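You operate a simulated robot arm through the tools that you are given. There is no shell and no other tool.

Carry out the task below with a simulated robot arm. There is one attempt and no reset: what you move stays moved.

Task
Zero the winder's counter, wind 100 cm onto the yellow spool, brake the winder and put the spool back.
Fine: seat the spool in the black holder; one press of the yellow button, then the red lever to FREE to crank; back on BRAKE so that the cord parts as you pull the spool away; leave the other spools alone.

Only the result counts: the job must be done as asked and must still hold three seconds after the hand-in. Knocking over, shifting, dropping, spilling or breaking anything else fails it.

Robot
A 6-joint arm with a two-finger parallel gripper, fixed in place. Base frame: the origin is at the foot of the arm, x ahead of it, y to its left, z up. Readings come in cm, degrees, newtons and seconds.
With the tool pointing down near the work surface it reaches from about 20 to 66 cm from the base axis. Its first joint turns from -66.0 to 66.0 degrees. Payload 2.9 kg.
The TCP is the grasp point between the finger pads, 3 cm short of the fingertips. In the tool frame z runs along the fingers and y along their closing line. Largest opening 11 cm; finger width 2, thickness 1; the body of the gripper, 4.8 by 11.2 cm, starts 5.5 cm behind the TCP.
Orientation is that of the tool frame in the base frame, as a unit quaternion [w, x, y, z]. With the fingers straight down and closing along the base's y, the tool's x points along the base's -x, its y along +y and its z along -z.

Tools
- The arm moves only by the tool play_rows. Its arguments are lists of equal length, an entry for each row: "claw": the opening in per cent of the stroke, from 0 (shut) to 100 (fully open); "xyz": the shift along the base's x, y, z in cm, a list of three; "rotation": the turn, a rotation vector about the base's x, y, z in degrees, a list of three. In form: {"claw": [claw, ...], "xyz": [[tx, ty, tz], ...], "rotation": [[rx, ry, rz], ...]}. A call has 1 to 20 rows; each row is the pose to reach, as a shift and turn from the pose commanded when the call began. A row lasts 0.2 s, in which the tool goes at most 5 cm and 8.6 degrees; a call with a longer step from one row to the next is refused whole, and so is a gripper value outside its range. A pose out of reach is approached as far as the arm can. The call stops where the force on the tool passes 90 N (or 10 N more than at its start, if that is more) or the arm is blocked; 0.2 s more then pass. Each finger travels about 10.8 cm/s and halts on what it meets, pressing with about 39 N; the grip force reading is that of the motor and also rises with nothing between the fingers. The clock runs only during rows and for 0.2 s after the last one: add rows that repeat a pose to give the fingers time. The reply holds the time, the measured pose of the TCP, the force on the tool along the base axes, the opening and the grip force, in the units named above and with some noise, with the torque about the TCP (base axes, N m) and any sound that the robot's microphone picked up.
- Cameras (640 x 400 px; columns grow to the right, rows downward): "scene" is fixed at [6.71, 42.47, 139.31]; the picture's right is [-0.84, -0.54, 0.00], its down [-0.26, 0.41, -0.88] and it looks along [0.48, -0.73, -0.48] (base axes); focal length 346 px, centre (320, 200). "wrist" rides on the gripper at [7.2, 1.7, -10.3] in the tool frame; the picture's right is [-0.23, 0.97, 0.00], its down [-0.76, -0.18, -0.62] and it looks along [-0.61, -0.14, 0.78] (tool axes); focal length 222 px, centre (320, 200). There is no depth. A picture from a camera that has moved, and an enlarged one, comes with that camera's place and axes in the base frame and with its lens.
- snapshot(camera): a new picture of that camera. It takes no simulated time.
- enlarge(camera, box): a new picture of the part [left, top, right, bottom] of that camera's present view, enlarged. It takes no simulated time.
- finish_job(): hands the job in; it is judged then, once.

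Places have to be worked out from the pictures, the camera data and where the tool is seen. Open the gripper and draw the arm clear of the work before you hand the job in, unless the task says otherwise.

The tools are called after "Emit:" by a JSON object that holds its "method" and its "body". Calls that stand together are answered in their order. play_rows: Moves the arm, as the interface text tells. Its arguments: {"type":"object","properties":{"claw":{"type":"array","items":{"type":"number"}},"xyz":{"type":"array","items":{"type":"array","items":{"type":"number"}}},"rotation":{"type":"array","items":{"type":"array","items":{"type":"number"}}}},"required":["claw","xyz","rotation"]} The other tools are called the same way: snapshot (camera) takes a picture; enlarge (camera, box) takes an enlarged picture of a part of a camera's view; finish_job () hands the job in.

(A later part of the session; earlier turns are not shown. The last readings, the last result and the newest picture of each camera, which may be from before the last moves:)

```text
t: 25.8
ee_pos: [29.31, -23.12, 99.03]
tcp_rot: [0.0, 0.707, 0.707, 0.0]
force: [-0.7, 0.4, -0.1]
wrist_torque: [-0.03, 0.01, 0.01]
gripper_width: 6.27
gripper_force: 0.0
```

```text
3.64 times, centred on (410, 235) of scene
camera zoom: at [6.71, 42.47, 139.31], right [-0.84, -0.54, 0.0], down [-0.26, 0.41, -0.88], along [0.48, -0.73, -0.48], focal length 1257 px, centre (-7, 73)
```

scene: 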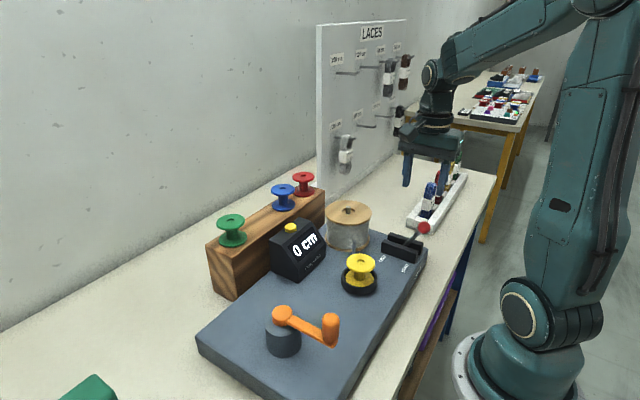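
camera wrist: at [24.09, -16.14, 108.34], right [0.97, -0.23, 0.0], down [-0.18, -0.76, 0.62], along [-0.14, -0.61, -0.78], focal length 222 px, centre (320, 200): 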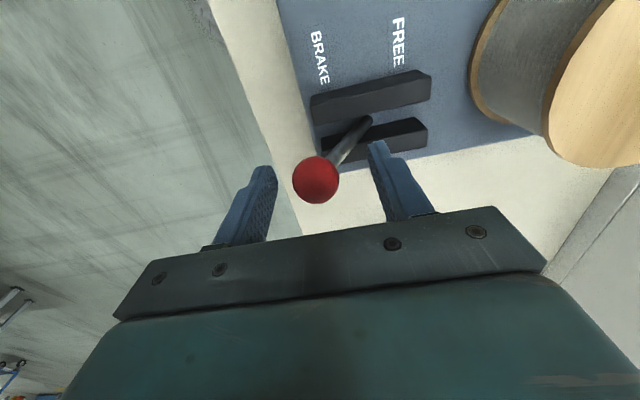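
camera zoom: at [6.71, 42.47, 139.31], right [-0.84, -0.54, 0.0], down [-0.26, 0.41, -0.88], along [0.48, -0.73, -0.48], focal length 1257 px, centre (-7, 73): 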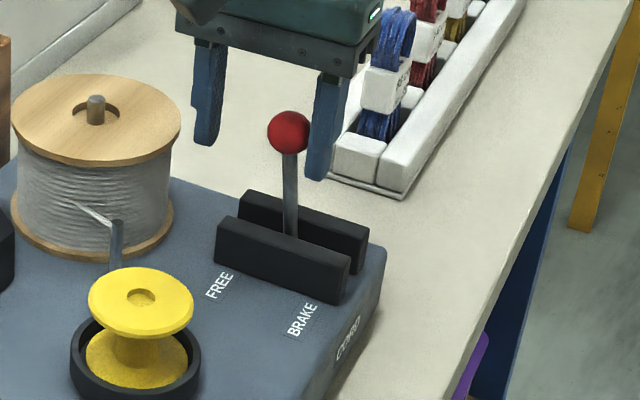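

The lever is just past upright, but the big cord spool starts at about x≈34, close to the +x finger. I'll narrow the fingers around the ball, which also pushes it onward, and then move a little further.

Emit:
{"method": "play_rows", "body": {"claw": [50, 40, 32, 32, 32, 32], "xyz": [[0, 0, 0], [0, 0, 0], [0, 0, 0], [0, 0, 0], [0.6, 0, 0], [0.6, 0, 0]], "rotation": [[0, 0, 0], [0, 0, 0], [0, 0, 0], [0, 0, 0], [0, 0, 0], [0, 0, 0]]}}

Emit:
{"method": "enlarge", "body": {"camera": "scene", "box": [350, 180, 470, 290]}}

Emit:
{"method": "snapshot", "body": {"camera": "wrist"}}

```text
t: 27.2
ee_pos: [29.94, -23.33, 98.84]
tcp_rot: [0.0, 0.707, 0.707, 0.0]
force: [0.9, -0.4, -0.4]
wrist_torque: [0.01, -0.01, 0.01]
gripper_width: 3.52
gripper_force: 0.3
```

```text
3.64 times, centred on (410, 235) of scene
camera zoom: at [6.71, 42.47, 139.31], right [-0.84, -0.54, 0.0], down [-0.26, 0.41, -0.88], along [0.48, -0.73, -0.48], focal length 1257 px, centre (-7, 73)
```

zoom: 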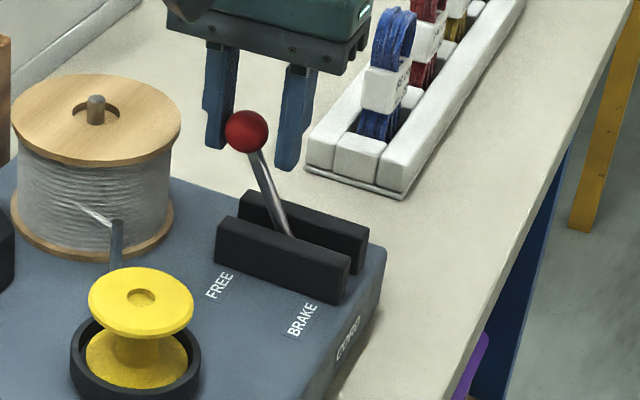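

```text
taken
camera wrist: at [31.57, -15.97, 109.32], right [0.97, -0.23, 0.0], down [-0.18, -0.76, 0.62], along [-0.14, -0.61, -0.78], focal length 222 px, centre (320, 200)
```

wrist: 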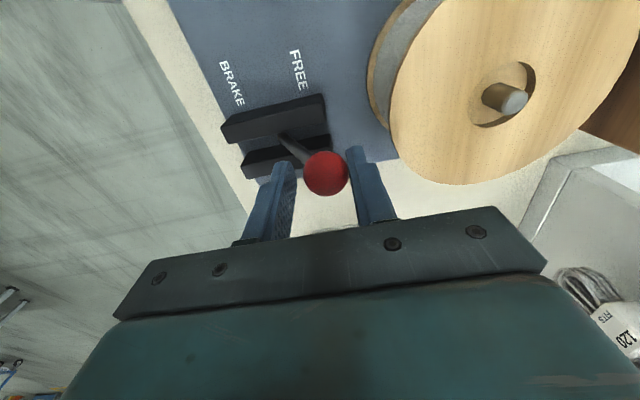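

The ball has moved to about x=30.2, close to the FREE end. I'll push a bit more and check for the end stop.

Emit:
{"method": "play_rows", "body": {"claw": [31, 31, 31, 31], "xyz": [[0.3, 0, 0], [0.6, 0, 0], [0.9, 0, 0], [0.9, 0, 0]], "rotation": [[0, 0, 0], [0, 0, 0], [0, 0, 0], [0, 0, 0]]}}

Emit:
{"method": "enlarge", "body": {"camera": "scene", "box": [350, 180, 470, 290]}}

Emit:
{"method": "enlarge", "body": {"camera": "wrist", "box": [240, 80, 400, 240]}}

```text
t: 28.2
ee_pos: [30.94, -23.19, 98.98]
tcp_rot: [0.0, 0.707, 0.707, 0.0]
force: [-0.2, 0.4, 0.0]
wrist_torque: [-0.01, 0.02, -0.01]
gripper_width: 3.41
gripper_force: 0.1
```

```text
3.64 times, centred on (410, 235) of scene
camera zoom: at [6.71, 42.47, 139.31], right [-0.84, -0.54, 0.0], down [-0.26, 0.41, -0.88], along [0.48, -0.73, -0.48], focal length 1257 px, centre (-7, 73)
```

zoom: 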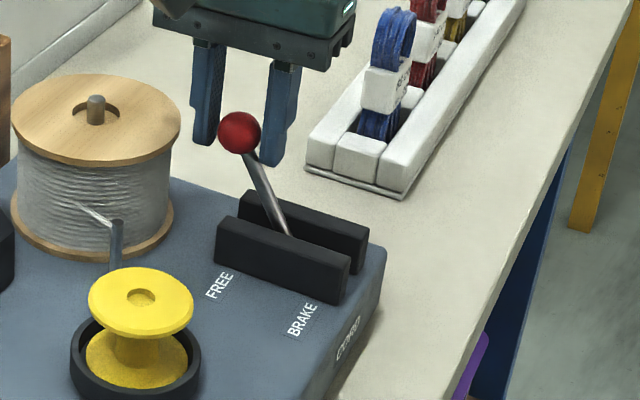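

```text
2.50 times, centred on (320, 160) of wrist
camera zoom: at [32.52, -16.02, 109.26], right [0.97, -0.23, 0.0], down [-0.18, -0.76, 0.62], along [-0.14, -0.61, -0.78], focal length 555 px, centre (320, 300)
```

zoom: 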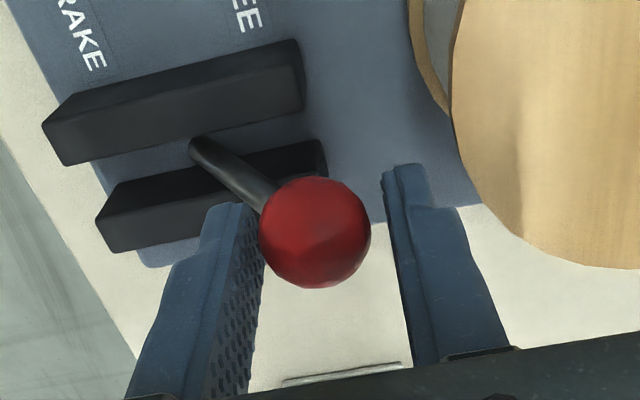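

The ball is at about x=30.7, roughly mirrored from the BRAKE position, with no stop force yet. I'll nudge 0.4 cm more to confirm the end stop.

Emit:
{"method": "play_rows", "body": {"claw": [28, 28, 28, 28], "xyz": [[0.1, 0, 0], [0.2, 0, 0], [0.35, 0, 0], [0.35, 0, 0]], "rotation": [[0, 0, 0], [0, 0, 0], [0, 0, 0], [0, 0, 0]]}}

Emit:
{"method": "enlarge", "body": {"camera": "wrist", "box": [240, 80, 400, 240]}}

```text
t: 29.2
ee_pos: [31.15, -23.19, 98.89]
tcp_rot: [-0.001, 0.708, 0.706, -0.001]
force: [-11.8, -5.8, 5.6]
wrist_torque: [-0.15, 0.49, 0.13]
gripper_width: 3.66
gripper_force: 6.3
```

```text
2.50 times, centred on (320, 160) of wrist
camera zoom: at [32.82, -16.0, 109.23], right [0.97, -0.23, 0.0], down [-0.18, -0.76, 0.62], along [-0.14, -0.61, -0.78], focal length 555 px, centre (320, 300)
```

zoom: 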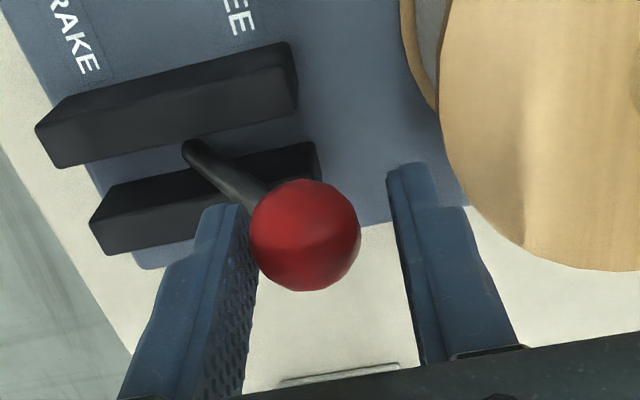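

The end stop is confirmed at -12 N, so the lever is fully at FREE. I'll back off slightly and rise, then look at the whole scene.

Emit:
{"method": "play_rows", "body": {"claw": [32, 32, 32, 32, 32, 32], "xyz": [[-0.4, 0, 0], [-0.5, 0, 0.5], [-0.5, 0, 3], [-0.5, 0, 6], [-0.5, 0, 9], [-0.5, 0, 11]], "rotation": [[0, 0, 0], [0, 0, 0], [0, 0, 0], [0, 0, 0], [0, 0, 0], [0, 0, 0]]}}

Emit:
{"method": "snapshot", "body": {"camera": "scene"}}

Emit:
{"method": "enlarge", "body": {"camera": "scene", "box": [320, 210, 440, 310]}}

```text
t: 30.6
ee_pos: [30.59, -23.19, 109.82]
tcp_rot: [0.0, 0.708, 0.707, -0.001]
force: [1.2, -0.3, 0.1]
wrist_torque: [0.03, 0.01, 0.02]
gripper_width: 3.54
gripper_force: 0.1
```

```text
taken
```

scene: 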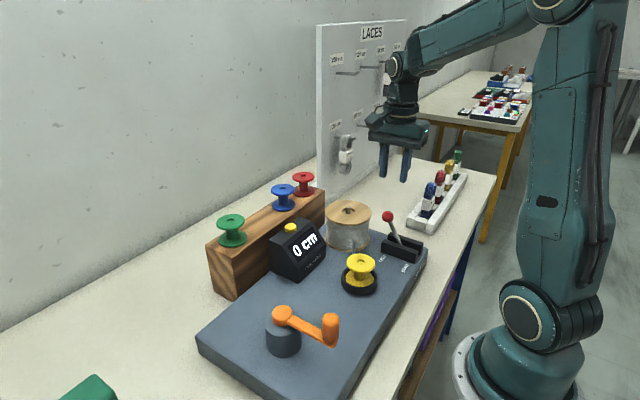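

```text
4.00 times, centred on (380, 260) of scene
camera zoom: at [6.71, 42.47, 139.31], right [-0.84, -0.54, 0.0], down [-0.26, 0.41, -0.88], along [0.48, -0.73, -0.48], focal length 1382 px, centre (80, -40)
```

zoom: 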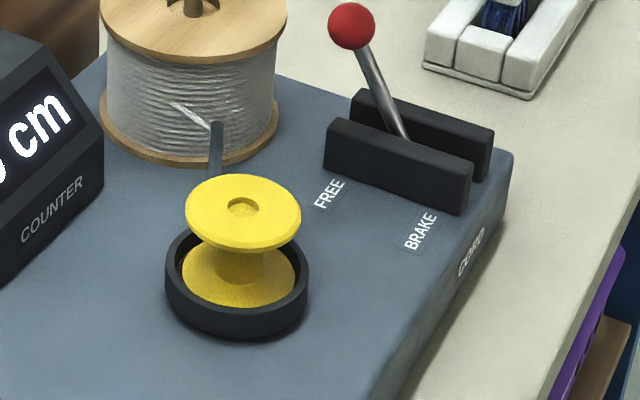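

The lever stays at FREE and everything else is undisturbed. Next I'll hover over the orange crank handle at about (25.3,10.8) to localise it.

Emit:
{"method": "play_rows", "body": {"claw": [40, 50, 60, 60, 60, 60, 60, 60, 60, 60, 60], "xyz": [[-0.5, 3, 0], [-1, 6.5, 0], [-1.5, 10, 0], [-2, 14, 0], [-2.6, 18, 0], [-3.2, 22, 0], [-3.8, 26, 0], [-4.5, 29.5, 0], [-5, 32.5, 0], [-5.3, 34, 0], [-5.3, 34, 0]], "rotation": [[0, 0, 0], [0, 0, 0], [0, 0, 0], [0, 0, 0], [0, 0, 0], [0, 0, 0], [0, 0, 0], [0, 0, 0], [0, 0, 0], [0, 0, 0], [0, 0, 0]]}}

Emit:
{"method": "snapshot", "body": {"camera": "wrist"}}

Emit:
{"method": "snapshot", "body": {"camera": "scene"}}

```text
t: 33.0
ee_pos: [25.28, 10.62, 109.92]
tcp_rot: [0.001, 0.708, 0.707, 0.0]
force: [0.2, -0.6, -0.3]
wrist_torque: [-0.01, 0.0, 0.03]
gripper_width: 6.59
gripper_force: 0.0
```

```text
taken
camera wrist: at [26.94, 17.94, 120.24], right [0.97, -0.23, 0.0], down [-0.18, -0.76, 0.62], along [-0.14, -0.61, -0.78], focal length 222 px, centre (320, 200)
```

wrist: 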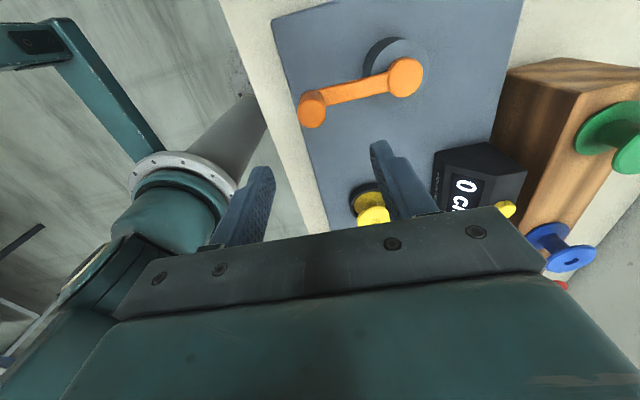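

```text
taken
```

scene: 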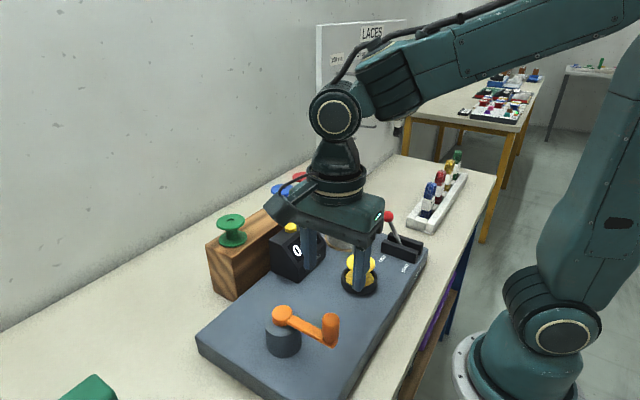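

The crank is clear in the wrist view. I'll enlarge both views to fix the handle and hub positions.

Emit:
{"method": "enlarge", "body": {"camera": "wrist", "box": [280, 20, 440, 140]}}

Emit:
{"method": "enlarge", "body": {"camera": "scene", "box": [250, 290, 350, 365]}}

```text
3.33 times, centred on (360, 80) of wrist
camera zoom: at [26.94, 17.94, 120.24], right [0.97, -0.23, 0.0], down [-0.18, -0.76, 0.62], along [-0.14, -0.61, -0.78], focal length 740 px, centre (187, 600)
```

zoom: 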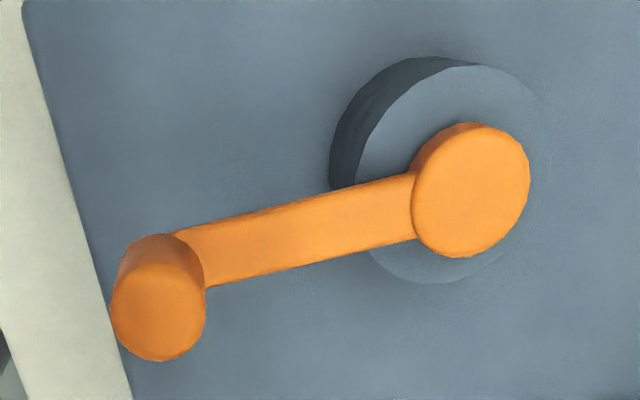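

```text
5.33 times, centred on (300, 328) of scene
camera zoom: at [6.71, 42.47, 139.31], right [-0.84, -0.54, 0.0], down [-0.26, 0.41, -0.88], along [0.48, -0.73, -0.48], focal length 1843 px, centre (427, -480)
```

zoom: 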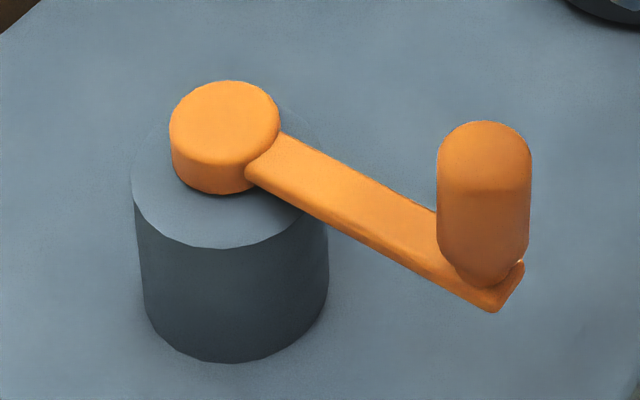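

I place the handle axis at about (24.8,11.8) with its top at z≈100.1, and the hub axis at about (33.95,11.95), so the radius is about 9.15 cm. I'll lower the open fingers around the handle, keeping the tips above the crank arm.

Emit:
{"method": "play_rows", "body": {"claw": [60, 60, 60, 60, 60, 60], "xyz": [[-0.48, 1, -2], [-0.48, 1, -4.5], [-0.48, 1, -7], [-0.48, 1, -9], [-0.48, 1, -10.2], [-0.48, 1, -10.2]], "rotation": [[0, 0, 0], [0, 0, 0], [0, 0, 0], [0, 0, 0], [0, 0, 0], [0, 0, 0]]}}

Emit:
{"method": "snapshot", "body": {"camera": "wrist"}}

Emit:
{"method": "enlarge", "body": {"camera": "scene", "box": [240, 210, 400, 370]}}

```text
t: 34.4
ee_pos: [24.81, 11.94, 99.64]
tcp_rot: [0.0, 0.707, 0.707, -0.001]
force: [0.5, -0.2, -0.5]
wrist_torque: [0.01, 0.02, -0.01]
gripper_width: 6.6
gripper_force: 0.1
```

```text
taken
camera wrist: at [26.46, 19.06, 110.0], right [0.97, -0.23, 0.0], down [-0.18, -0.76, 0.62], along [-0.14, -0.61, -0.78], focal length 222 px, centre (320, 200)
```

wrist: 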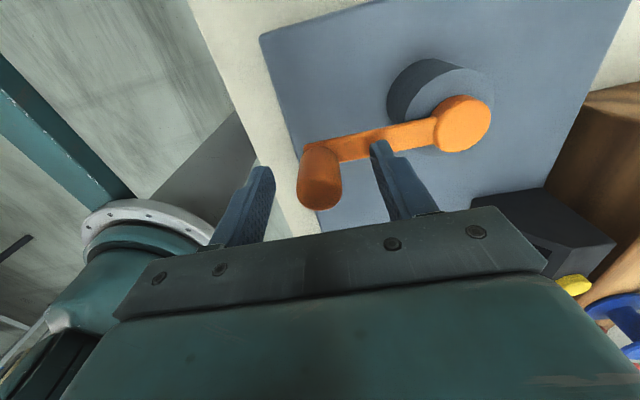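

```text
2.50 times, centred on (320, 290) of scene
camera zoom: at [6.71, 42.47, 139.31], right [-0.84, -0.54, 0.0], down [-0.26, 0.41, -0.88], along [0.48, -0.73, -0.48], focal length 864 px, centre (320, -25)
```

zoom: 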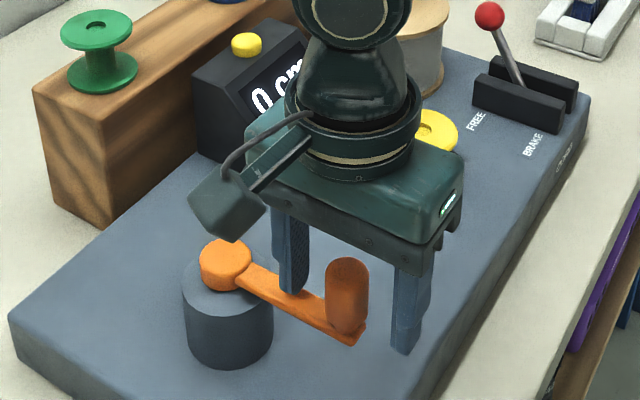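

The handle is centred between the fingers. I'll close the grip on it.

Emit:
{"method": "play_rows", "body": {"claw": [45, 30, 15, 10, 10], "xyz": [[0, 0, 0], [0, 0, 0], [0, 0, 0], [0, 0, 0], [0, 0, 0]], "rotation": [[0, 0, 0], [0, 0, 0], [0, 0, 0], [0, 0, 0], [0, 0, 0]]}}

Emit:
{"method": "snapshot", "body": {"camera": "wrist"}}

```text
t: 35.6
ee_pos: [24.94, 11.77, 99.68]
tcp_rot: [0.0, 0.707, 0.707, 0.0]
force: [-0.2, -0.2, -2.5]
wrist_torque: [-0.02, 0.02, 0.01]
gripper_width: 2.54
gripper_force: 44.5
```

```text
taken
camera wrist: at [26.46, 19.06, 110.01], right [0.97, -0.23, 0.0], down [-0.18, -0.76, 0.62], along [-0.14, -0.61, -0.78], focal length 222 px, centre (320, 200)
```

wrist: 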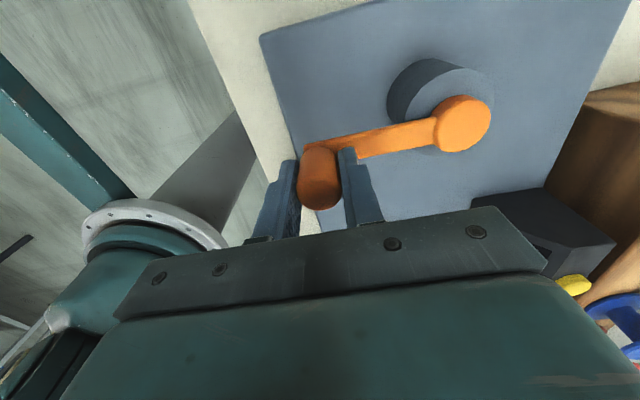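

The grip on the handle is 2.54 cm and the forces are small. I'll try about 33° clockwise (seen from above) around the hub and read the counter.

Emit:
{"method": "play_rows", "body": {"claw": [10, 10, 10, 10, 10], "xyz": [[0.09, 1.42, 0], [0.35, 2.67, 0], [0.79, 3.87, 0], [1.39, 4.99, 0], [1.39, 4.99, 0]], "rotation": [[0, 0, 0], [0, 0, 0], [0, 0, 0], [0, 0, 0], [0, 0, 0]]}}

Emit:
{"method": "snapshot", "body": {"camera": "scene"}}

Emit:
{"method": "snapshot", "body": {"camera": "wrist"}}

```text
t: 36.8
ee_pos: [26.0, 16.82, 99.76]
tcp_rot: [0.0, 0.706, 0.708, -0.003]
force: [-18.3, 4.9, -15.8]
wrist_torque: [-0.27, -0.21, -0.57]
gripper_width: 2.53
gripper_force: 45.8
```

```text
taken
```

scene: 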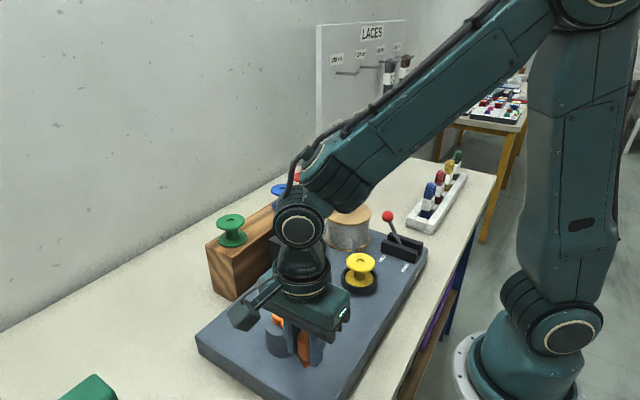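

```text
taken
camera wrist: at [27.67, 24.07, 110.05], right [0.97, -0.22, -0.01], down [-0.17, -0.76, 0.63], along [-0.14, -0.61, -0.78], focal length 222 px, centre (320, 200)
```

wrist: 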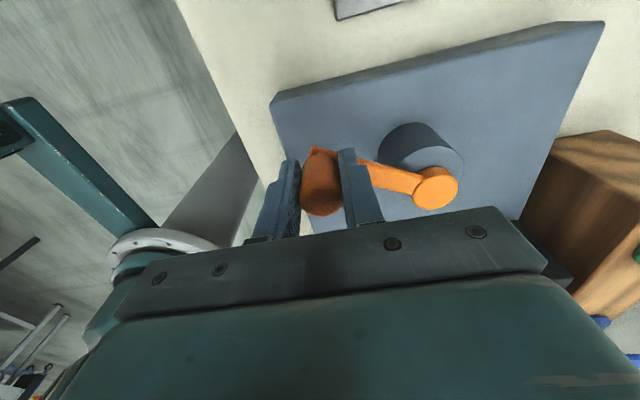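

The crank turned. The force and position readings fit a hub at about (34.05,12.2) with R≈9.27. The counter is hidden from this pose, so I'll carry on clockwise to about 90° and look.

Emit:
{"method": "play_rows", "body": {"claw": [10, 10, 10, 10, 10, 10, 10, 10, 10], "xyz": [[0.55, 1.12, 0], [1.42, 2.08, 0], [2.41, 2.91, 0], [3.51, 3.6, 0], [4.69, 4.12, 0], [5.93, 4.48, 0], [7.21, 4.66, 0], [7.86, 4.68, 0], [7.86, 4.68, 0]], "rotation": [[0, 0, 0], [0, 0, 0], [0, 0, 0], [0, 0, 0], [0, 0, 0], [0, 0, 0], [0, 0, 0], [0, 0, 0], [0, 0, 0]]}}

Emit:
{"method": "snapshot", "body": {"camera": "scene"}}

Emit:
{"method": "snapshot", "body": {"camera": "wrist"}}

```text
t: 38.8
ee_pos: [34.17, 21.52, 99.81]
tcp_rot: [0.001, 0.707, 0.707, 0.001]
force: [-3.3, 1.6, 2.6]
wrist_torque: [0.0, 0.16, -0.3]
gripper_width: 2.56
gripper_force: 44.8
```

```text
taken
```

scene: 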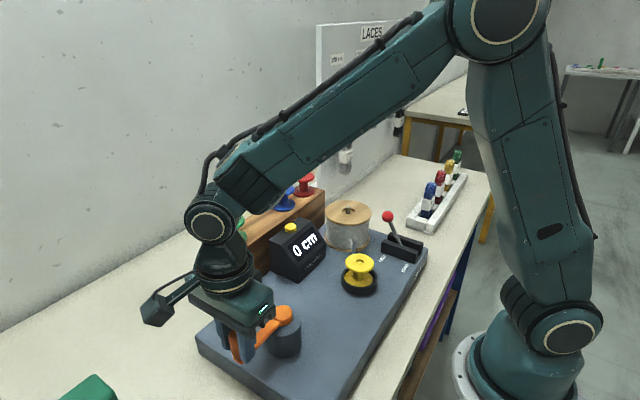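

```text
taken
camera wrist: at [35.78, 28.7, 110.18], right [0.97, -0.23, 0.0], down [-0.18, -0.76, 0.62], along [-0.14, -0.61, -0.78], focal length 222 px, centre (320, 200)
```

wrist: 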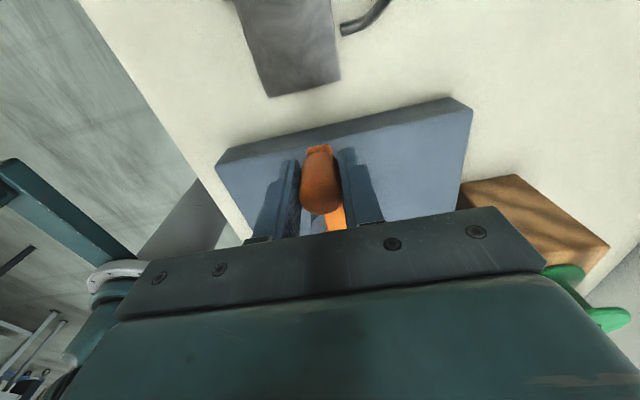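

The forces are small, so the circle fits well. I'll zoom in on the counter and the yellow spool for any change.

Emit:
{"method": "enlarge", "body": {"camera": "scene", "box": [260, 200, 440, 310]}}

Emit:
{"method": "enlarge", "body": {"camera": "scene", "box": [270, 220, 330, 270]}}

```text
3.56 times, centred on (350, 255) of scene
camera zoom: at [6.7, 42.47, 139.31], right [-0.84, -0.54, 0.0], down [-0.26, 0.41, -0.88], along [0.48, -0.73, -0.48], focal length 1229 px, centre (213, 4)
```

zoom: 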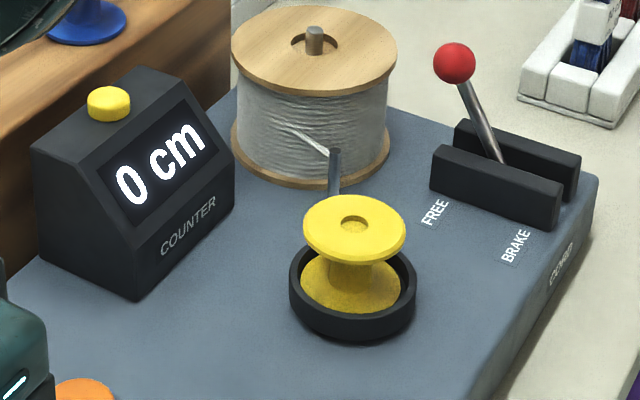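

```text
8.00 times, centred on (300, 245) of scene
camera zoom: at [6.7, 42.47, 139.31], right [-0.84, -0.54, 0.0], down [-0.26, 0.41, -0.88], along [0.48, -0.73, -0.48], focal length 2765 px, centre (480, -160)
```

zoom: 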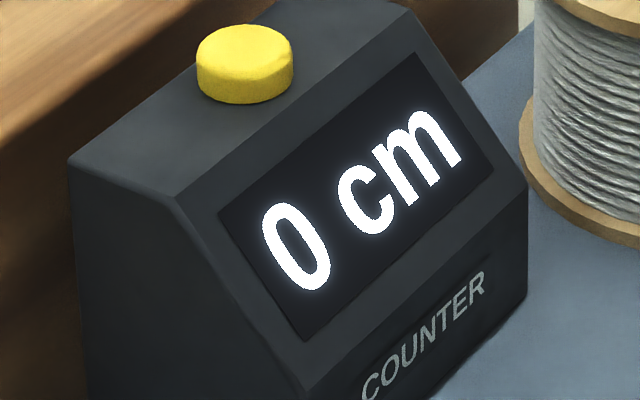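

It still reads 0 cm after 90° clockwise, so that is probably not the winding direction. I'll turn counter-clockwise past the start, to about 230°, and check the counter.

Emit:
{"method": "play_rows", "body": {"claw": [10, 10, 10, 10, 10, 10, 10, 10, 10, 10, 10, 10, 10, 10, 10], "xyz": [[-1.61, -0.14, 0], [-3.17, -0.56, 0], [-4.635, -1.24, 0], [-5.96, -2.17, 0], [-7.1, -3.31, 0], [-8.03, -4.635, 0], [-8.71, -6.1, 0], [-9.13, -7.66, 0], [-9.27, -9.27, 0], [-9.13, -10.88, 0], [-8.71, -12.44, 0], [-8.03, -13.905, 0], [-7.1, -15.23, 0], [-5.96, -16.37, 0], [-5.96, -16.37, 0]], "rotation": [[0, 0, 0], [0, 0, 0], [0, 0, 0], [0, 0, 0], [0, 0, 0], [0, 0, 0], [0, 0, 0], [0, 0, 0], [0, 0, 0], [0, 0, 0], [0, 0, 0], [0, 0, 0], [0, 0, 0], [0, 0, 0], [0, 0, 0]]}}

Emit:
{"method": "snapshot", "body": {"camera": "scene"}}

Emit:
{"method": "snapshot", "body": {"camera": "wrist"}}

```text
t: 42.0
ee_pos: [27.31, 4.61, 99.61]
tcp_rot: [-0.006, 0.709, 0.705, -0.013]
force: [-47.4, -40.7, 15.8]
wrist_torque: [0.07, -0.51, 0.77]
gripper_width: 2.53
gripper_force: 45.0
```

```text
taken
```

scene: 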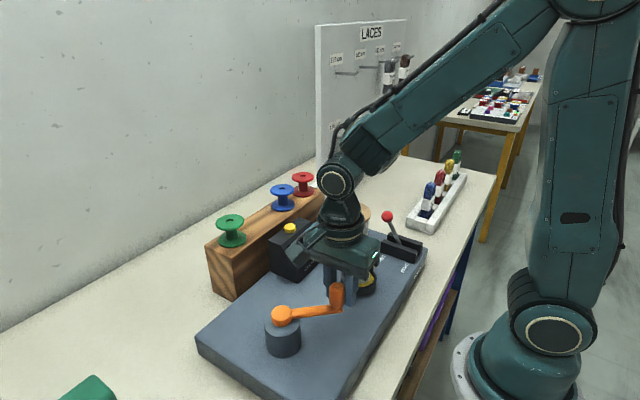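

```text
taken
camera wrist: at [29.24, 11.92, 109.72], right [0.97, -0.23, -0.02], down [-0.17, -0.75, 0.64], along [-0.17, -0.61, -0.77], focal length 222 px, centre (320, 200)
```

wrist: 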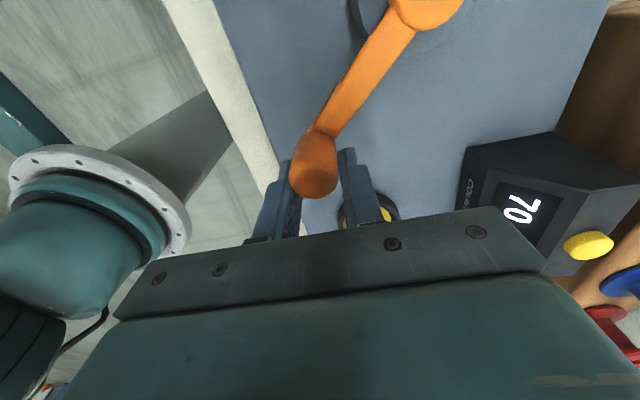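

Now the counter is running, so counter-clockwise winds. I'll zoom in on the reading; the outward radial force also says my circle is a little small on this side.

Emit:
{"method": "enlarge", "body": {"camera": "wrist", "box": [440, 120, 600, 260]}}

Emit:
{"method": "enlarge", "body": {"camera": "scene", "box": [260, 200, 420, 360]}}

Emit:
{"method": "enlarge", "body": {"camera": "wrist", "box": [240, 0, 480, 240]}}

```text
2.86 times, centred on (520, 190) of wrist
camera zoom: at [29.24, 11.92, 109.72], right [0.97, -0.23, -0.02], down [-0.17, -0.75, 0.64], along [-0.17, -0.61, -0.77], focal length 635 px, centre (-251, 229)
```

zoom: 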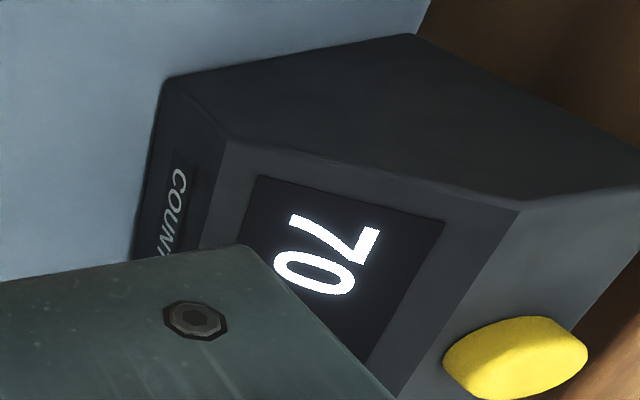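

```text
2.50 times, centred on (340, 280) of scene
camera zoom: at [6.56, 42.34, 139.36], right [-0.84, -0.54, 0.0], down [-0.26, 0.41, -0.88], along [0.48, -0.73, -0.48], focal length 864 px, centre (270, 0)
```

zoom: 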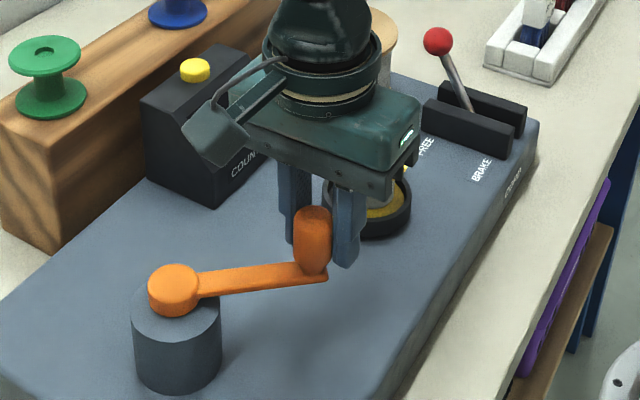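

```text
1.67 times, centred on (360, 120) of wrist
camera zoom: at [29.24, 11.92, 109.72], right [0.97, -0.23, -0.02], down [-0.17, -0.75, 0.64], along [-0.17, -0.61, -0.77], focal length 370 px, centre (253, 333)
```

zoom: 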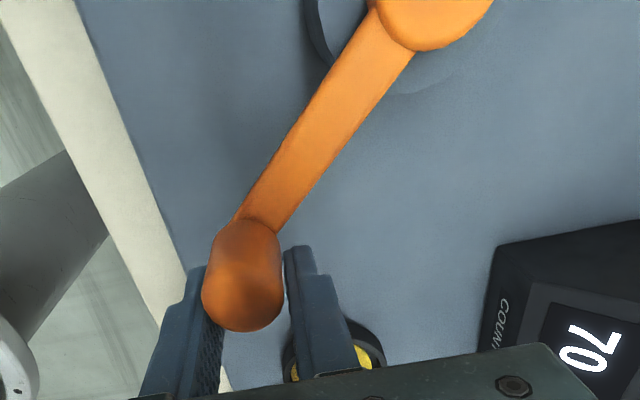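

The counter reads 70 cm, so about 133° of turning gave 70 and I must go slowly now. I refit the hub to about (34.2,11.7) with R≈9.4. First I'll relieve the radial load without turning the crank.

Emit:
{"method": "play_rows", "body": {"claw": [10, 10, 10], "xyz": [[-0.4, -0.25, 0], [-0.77, -0.5, 0], [-0.77, -0.5, 0]], "rotation": [[0, 0, 0], [0, 0, 0], [0, 0, 0]]}}

Emit:
{"method": "enlarge", "body": {"camera": "wrist", "box": [440, 120, 600, 260]}}

Emit:
{"method": "enlarge", "body": {"camera": "wrist", "box": [240, 0, 480, 240]}}

```text
t: 42.8
ee_pos: [27.39, 4.52, 99.5]
tcp_rot: [-0.001, 0.707, 0.707, -0.002]
force: [-8.8, -6.2, -41.5]
wrist_torque: [-0.42, -0.63, 0.2]
gripper_width: 2.53
gripper_force: 44.2
```

```text
2.86 times, centred on (520, 190) of wrist
camera zoom: at [28.95, 11.79, 109.89], right [0.97, -0.23, -0.01], down [-0.17, -0.76, 0.62], along [-0.15, -0.61, -0.78], focal length 635 px, centre (-251, 229)
```

zoom: 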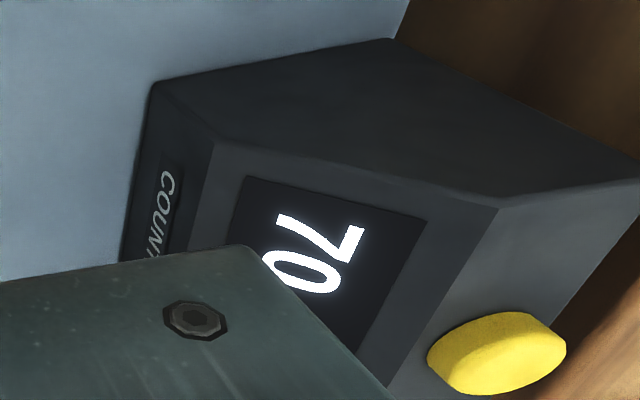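

```text
1.67 times, centred on (360, 120) of wrist
camera zoom: at [28.95, 11.79, 109.89], right [0.97, -0.23, -0.01], down [-0.17, -0.76, 0.62], along [-0.15, -0.61, -0.78], focal length 370 px, centre (253, 333)
```

zoom: 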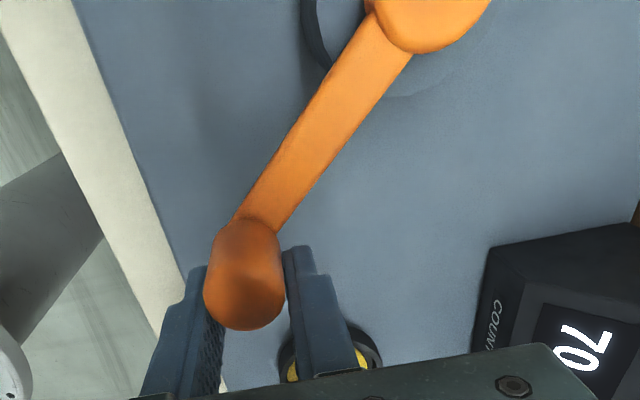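

The radial load is nearly gone and the counter still reads 70. I'll advance about 10° counter-clockwise, easing z down 0.15 to relax the vertical pull.

Emit:
{"method": "play_rows", "body": {"claw": [10, 10, 10, 10], "xyz": [[0.29, -0.3, -0.15], [0.59, -0.585, -0.15], [1.22, -1.11, -0.15], [1.22, -1.11, -0.15]], "rotation": [[0, 0, 0], [0, 0, 0], [0, 0, 0], [0, 0, 0]]}}

Emit:
{"method": "enlarge", "body": {"camera": "wrist", "box": [440, 100, 600, 240]}}

Emit:
{"method": "enlarge", "body": {"camera": "wrist", "box": [240, 0, 480, 240]}}

Emit:
{"method": "snapshot", "body": {"camera": "scene"}}

```text
t: 43.8
ee_pos: [28.34, 3.29, 99.61]
tcp_rot: [-0.001, 0.707, 0.707, -0.001]
force: [-20.3, -20.3, -2.2]
wrist_torque: [-0.07, -0.27, 0.6]
gripper_width: 2.42
gripper_force: 45.2
```

```text
2.86 times, centred on (520, 170) of wrist
camera zoom: at [30.1, 10.56, 109.91], right [0.97, -0.23, 0.0], down [-0.18, -0.76, 0.63], along [-0.15, -0.61, -0.78], focal length 635 px, centre (-251, 286)
```

zoom: 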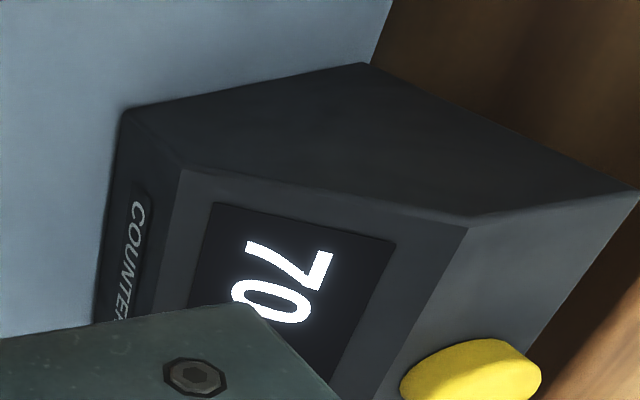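

```text
1.67 times, centred on (360, 120) of wrist
camera zoom: at [30.1, 10.56, 109.91], right [0.97, -0.23, 0.0], down [-0.18, -0.76, 0.63], along [-0.15, -0.61, -0.78], focal length 370 px, centre (253, 333)
```

zoom: 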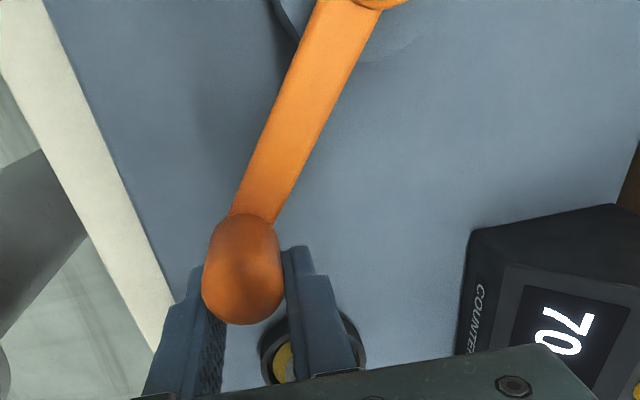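

```text
taken
```

scene: 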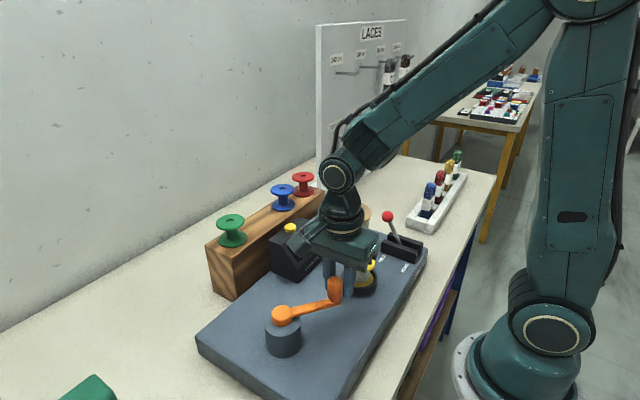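

It still reads 70, so the display works in 10 cm steps. The handle has slid about 1 cm along the pads, so I'll open to re-grip it centrally.

Emit:
{"method": "play_rows", "body": {"claw": [30, 45, 50, 50], "xyz": [[0, 0, 0], [0, 0, 0], [0, 0, 0], [0, 0, 0]], "rotation": [[0, 0, 0], [0, 0, 0], [0, 0, 0], [0, 0, 0]]}}

Emit:
{"method": "enlarge", "body": {"camera": "wrist", "box": [240, 0, 480, 240]}}

Emit:
{"method": "enlarge", "body": {"camera": "scene", "box": [260, 240, 400, 360]}}

```text
t: 44.8
ee_pos: [28.58, 3.55, 99.61]
tcp_rot: [0.0, 0.707, 0.707, 0.001]
force: [0.3, -0.2, -0.1]
wrist_torque: [0.01, 0.0, -0.03]
gripper_width: 5.52
gripper_force: 0.1
```

```text
1.67 times, centred on (360, 120) of wrist
camera zoom: at [30.25, 10.69, 109.97], right [0.97, -0.23, 0.0], down [-0.18, -0.76, 0.62], along [-0.14, -0.61, -0.78], focal length 370 px, centre (253, 333)
```

zoom: 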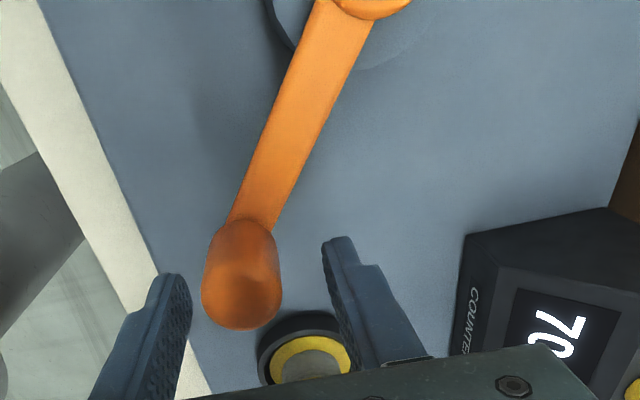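

```text
3.33 times, centred on (330, 300) of scene
camera zoom: at [6.71, 42.47, 139.31], right [-0.84, -0.54, 0.0], down [-0.26, 0.41, -0.88], along [0.48, -0.73, -0.48], focal length 1152 px, centre (287, -133)
```

zoom: 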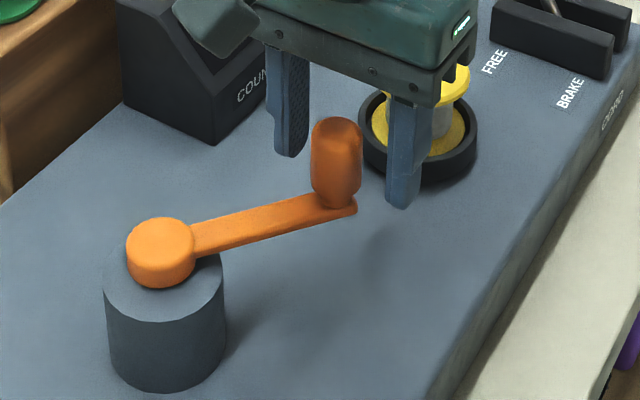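

Grey cord is now visible on the yellow spool and the crank stays put. A refit gives the hub at (34.11,11.75), R=9.34, with the handle at (28.39,4.4), θ≈232°. I'll re-centre and grip again.

Emit:
{"method": "play_rows", "body": {"claw": [50, 50, 50, 30, 10, 10, 10], "xyz": [[-0.15, 0.5, 0.05], [-0.15, 0.91, 0.05], [-0.15, 0.91, 0.05], [-0.15, 0.91, 0.05], [-0.15, 0.91, 0.05], [-0.15, 0.91, 0.05], [-0.15, 0.91, 0.05]], "rotation": [[0, 0, 0], [0, 0, 0], [0, 0, 0], [0, 0, 0], [0, 0, 0], [0, 0, 0], [0, 0, 0]]}}

Emit:
{"method": "enlarge", "body": {"camera": "wrist", "box": [240, 0, 480, 240]}}

Emit:
{"method": "enlarge", "body": {"camera": "wrist", "box": [440, 100, 600, 240]}}

```text
t: 46.4
ee_pos: [28.4, 4.32, 99.61]
tcp_rot: [0.0, 0.707, 0.707, 0.0]
force: [-0.2, 0.0, 0.1]
wrist_torque: [-0.1, 0.02, 0.01]
gripper_width: 2.54
gripper_force: 44.9
```

```text
1.67 times, centred on (360, 120) of wrist
camera zoom: at [30.15, 11.58, 109.97], right [0.97, -0.23, 0.0], down [-0.18, -0.76, 0.62], along [-0.14, -0.61, -0.78], focal length 370 px, centre (253, 333)
```

zoom: 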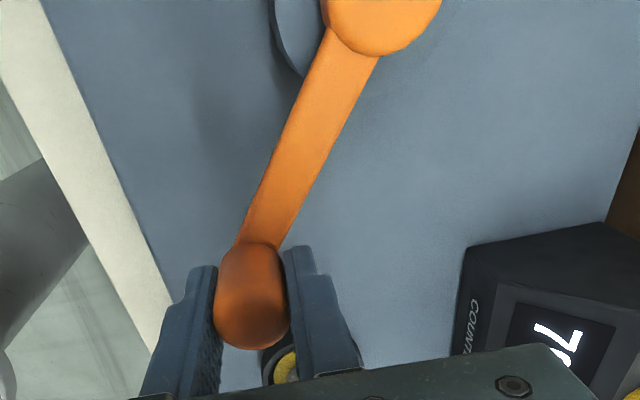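

```text
2.86 times, centred on (520, 170) of wrist
camera zoom: at [30.15, 11.58, 109.97], right [0.97, -0.23, 0.0], down [-0.18, -0.76, 0.62], along [-0.14, -0.61, -0.78], focal length 635 px, centre (-251, 286)
```

zoom: 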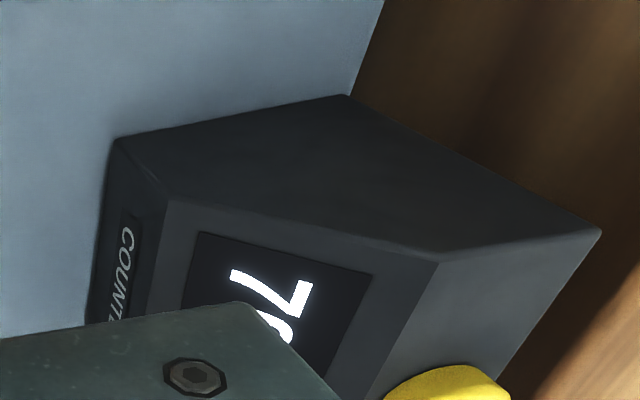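

The grip is centred again with no load. I'll advance to θ≈238° and read the counter.

Emit:
{"method": "play_rows", "body": {"claw": [10, 10, 10], "xyz": [[0.37, -0.29, 0], [0.77, -0.57, 0], [0.77, -0.57, 0]], "rotation": [[0, 0, 0], [0, 0, 0], [0, 0, 0]]}}

Emit:
{"method": "enlarge", "body": {"camera": "wrist", "box": [440, 100, 600, 240]}}

```text
t: 47.2
ee_pos: [29.22, 3.65, 99.66]
tcp_rot: [-0.001, 0.708, 0.707, -0.001]
force: [-4.3, -0.9, -15.8]
wrist_torque: [0.12, -0.15, 0.25]
gripper_width: 2.51
gripper_force: 44.9
```

```text
2.86 times, centred on (520, 170) of wrist
camera zoom: at [30.94, 10.98, 109.96], right [0.97, -0.23, 0.0], down [-0.18, -0.76, 0.62], along [-0.14, -0.61, -0.78], focal length 635 px, centre (-251, 286)
```

zoom: 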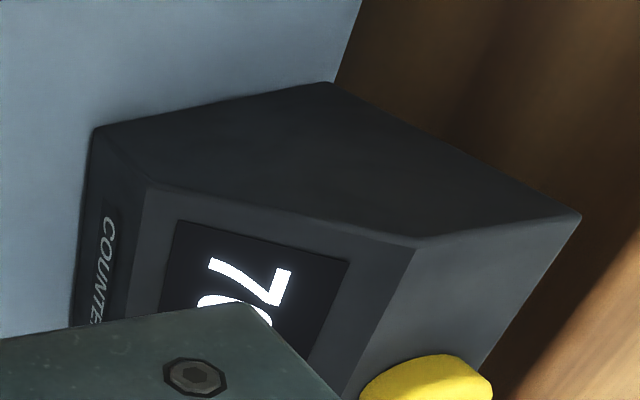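

Still 70 at about 238°. I'll advance to about 243°.

Emit:
{"method": "play_rows", "body": {"claw": [10, 10, 10], "xyz": [[0.36, -0.21, -0.05], [0.71, -0.4, -0.05], [0.71, -0.4, -0.05]], "rotation": [[0, 0, 0], [0, 0, 0], [0, 0, 0]]}}

Emit:
{"method": "enlarge", "body": {"camera": "wrist", "box": [440, 100, 600, 240]}}

```text
t: 48.0
ee_pos: [29.85, 3.43, 99.56]
tcp_rot: [-0.001, 0.706, 0.708, -0.001]
force: [-10.2, -5.5, -4.3]
wrist_torque: [0.02, 0.07, 0.61]
gripper_width: 2.55
gripper_force: 45.1
```

```text
2.86 times, centred on (520, 170) of wrist
camera zoom: at [31.58, 10.6, 109.99], right [0.97, -0.23, 0.0], down [-0.18, -0.76, 0.62], along [-0.14, -0.61, -0.78], focal length 635 px, centre (-251, 286)
```

zoom: 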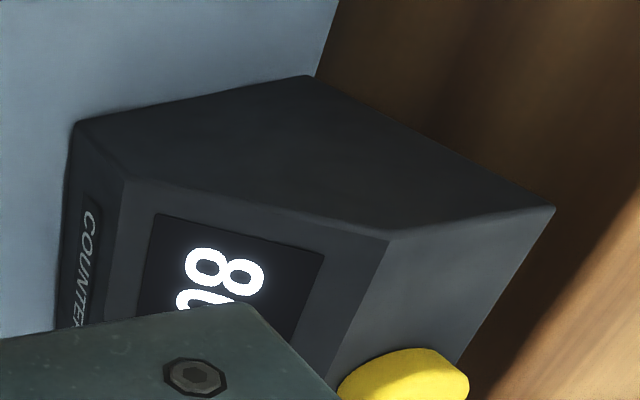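

The counter now reads 80, so the change came at about 240°. That fits roughly 0.5 cm per degree, with 100 due to appear near 278–281°. I'll advance to about 256°.

Emit:
{"method": "play_rows", "body": {"claw": [10, 10, 10, 10], "xyz": [[0.74, -0.34, 0], [1.35, -0.56, 0], [1.98, -0.74, 0], [1.98, -0.74, 0]], "rotation": [[0, 0, 0], [0, 0, 0], [0, 0, 0], [0, 0, 0]]}}

Emit:
{"method": "enlarge", "body": {"camera": "wrist", "box": [440, 100, 600, 240]}}

Emit:
{"method": "enlarge", "body": {"camera": "wrist", "box": [240, 0, 480, 240]}}

```text
t: 49.0
ee_pos: [32.02, 2.76, 99.53]
tcp_rot: [0.001, 0.707, 0.707, 0.003]
force: [-2.6, 0.2, 23.5]
wrist_torque: [-0.06, 0.5, 0.2]
gripper_width: 2.52
gripper_force: 45.0
```

```text
2.86 times, centred on (520, 170) of wrist
camera zoom: at [33.74, 9.95, 109.97], right [0.97, -0.23, 0.0], down [-0.18, -0.76, 0.62], along [-0.14, -0.61, -0.78], focal length 635 px, centre (-251, 286)
```

zoom: 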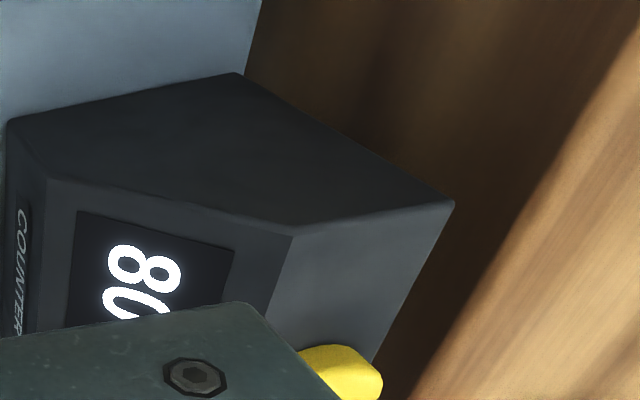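

```text
1.67 times, centred on (360, 120) of wrist
camera zoom: at [33.74, 9.95, 109.97], right [0.97, -0.23, 0.0], down [-0.18, -0.76, 0.62], along [-0.14, -0.61, -0.78], focal length 370 px, centre (253, 333)
```

zoom: 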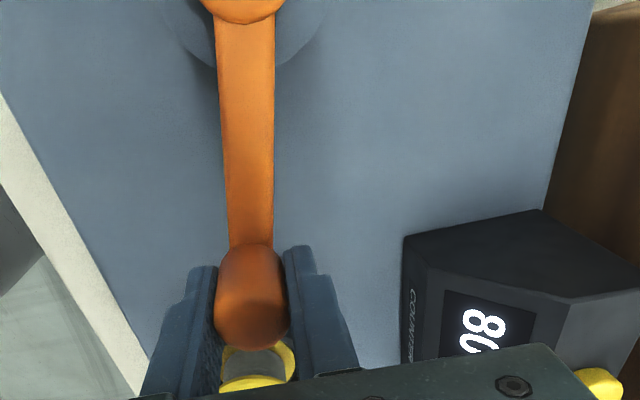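

Still 80 at about 256–257°. I'll take fine steps now, next to about 259°.

Emit:
{"method": "play_rows", "body": {"claw": [10, 10], "xyz": [[0.48, -0.1, 0], [0.48, -0.1, 0]], "rotation": [[0, 0, 0], [0, 0, 0]]}}

Emit:
{"method": "enlarge", "body": {"camera": "wrist", "box": [440, 100, 600, 240]}}

```text
t: 49.6
ee_pos: [32.54, 2.64, 99.44]
tcp_rot: [0.0, 0.707, 0.708, 0.002]
force: [-3.1, 4.3, 26.8]
wrist_torque: [0.15, 0.31, 0.34]
gripper_width: 2.53
gripper_force: 45.4
```

```text
2.86 times, centred on (520, 170) of wrist
camera zoom: at [34.1, 9.88, 109.93], right [0.97, -0.23, 0.0], down [-0.18, -0.76, 0.62], along [-0.14, -0.61, -0.78], focal length 635 px, centre (-251, 286)
```

zoom: 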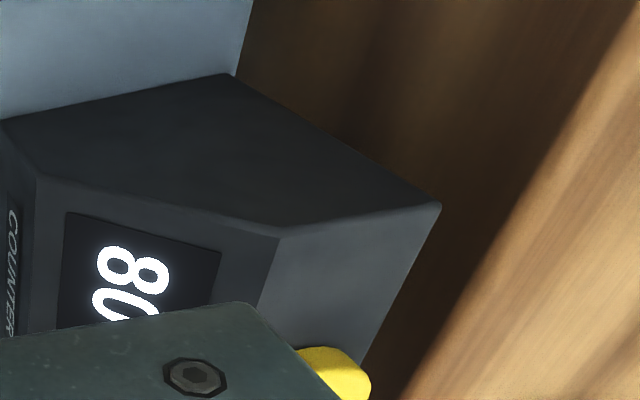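

Still 80. I'll step to about 261.5°, raising z slightly to relax the vertical force.

Emit:
{"method": "play_rows", "body": {"claw": [10, 10], "xyz": [[0.4, -0.07, 0.08], [0.4, -0.07, 0.08]], "rotation": [[0, 0, 0], [0, 0, 0]]}}

Emit:
{"method": "enlarge", "body": {"camera": "wrist", "box": [420, 100, 580, 240]}}

```text
t: 50.2
ee_pos: [32.83, 2.42, 99.42]
tcp_rot: [-0.001, 0.706, 0.708, -0.001]
force: [-6.2, 4.6, 12.7]
wrist_torque: [0.51, -0.06, 0.54]
gripper_width: 2.55
gripper_force: 45.6
```

```text
2.86 times, centred on (500, 170) of wrist
camera zoom: at [34.47, 9.8, 109.91], right [0.97, -0.23, 0.0], down [-0.18, -0.76, 0.62], along [-0.14, -0.61, -0.78], focal length 635 px, centre (-194, 286)
```

zoom: 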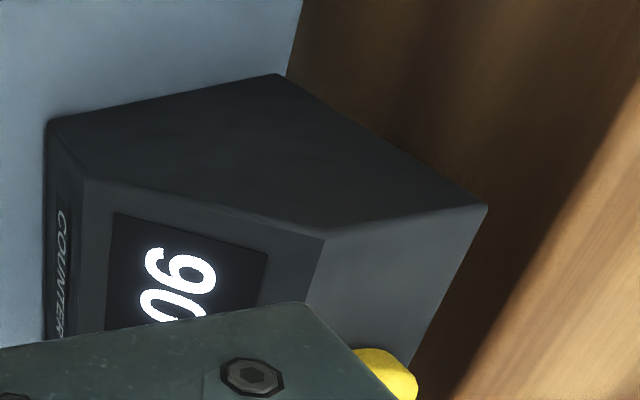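

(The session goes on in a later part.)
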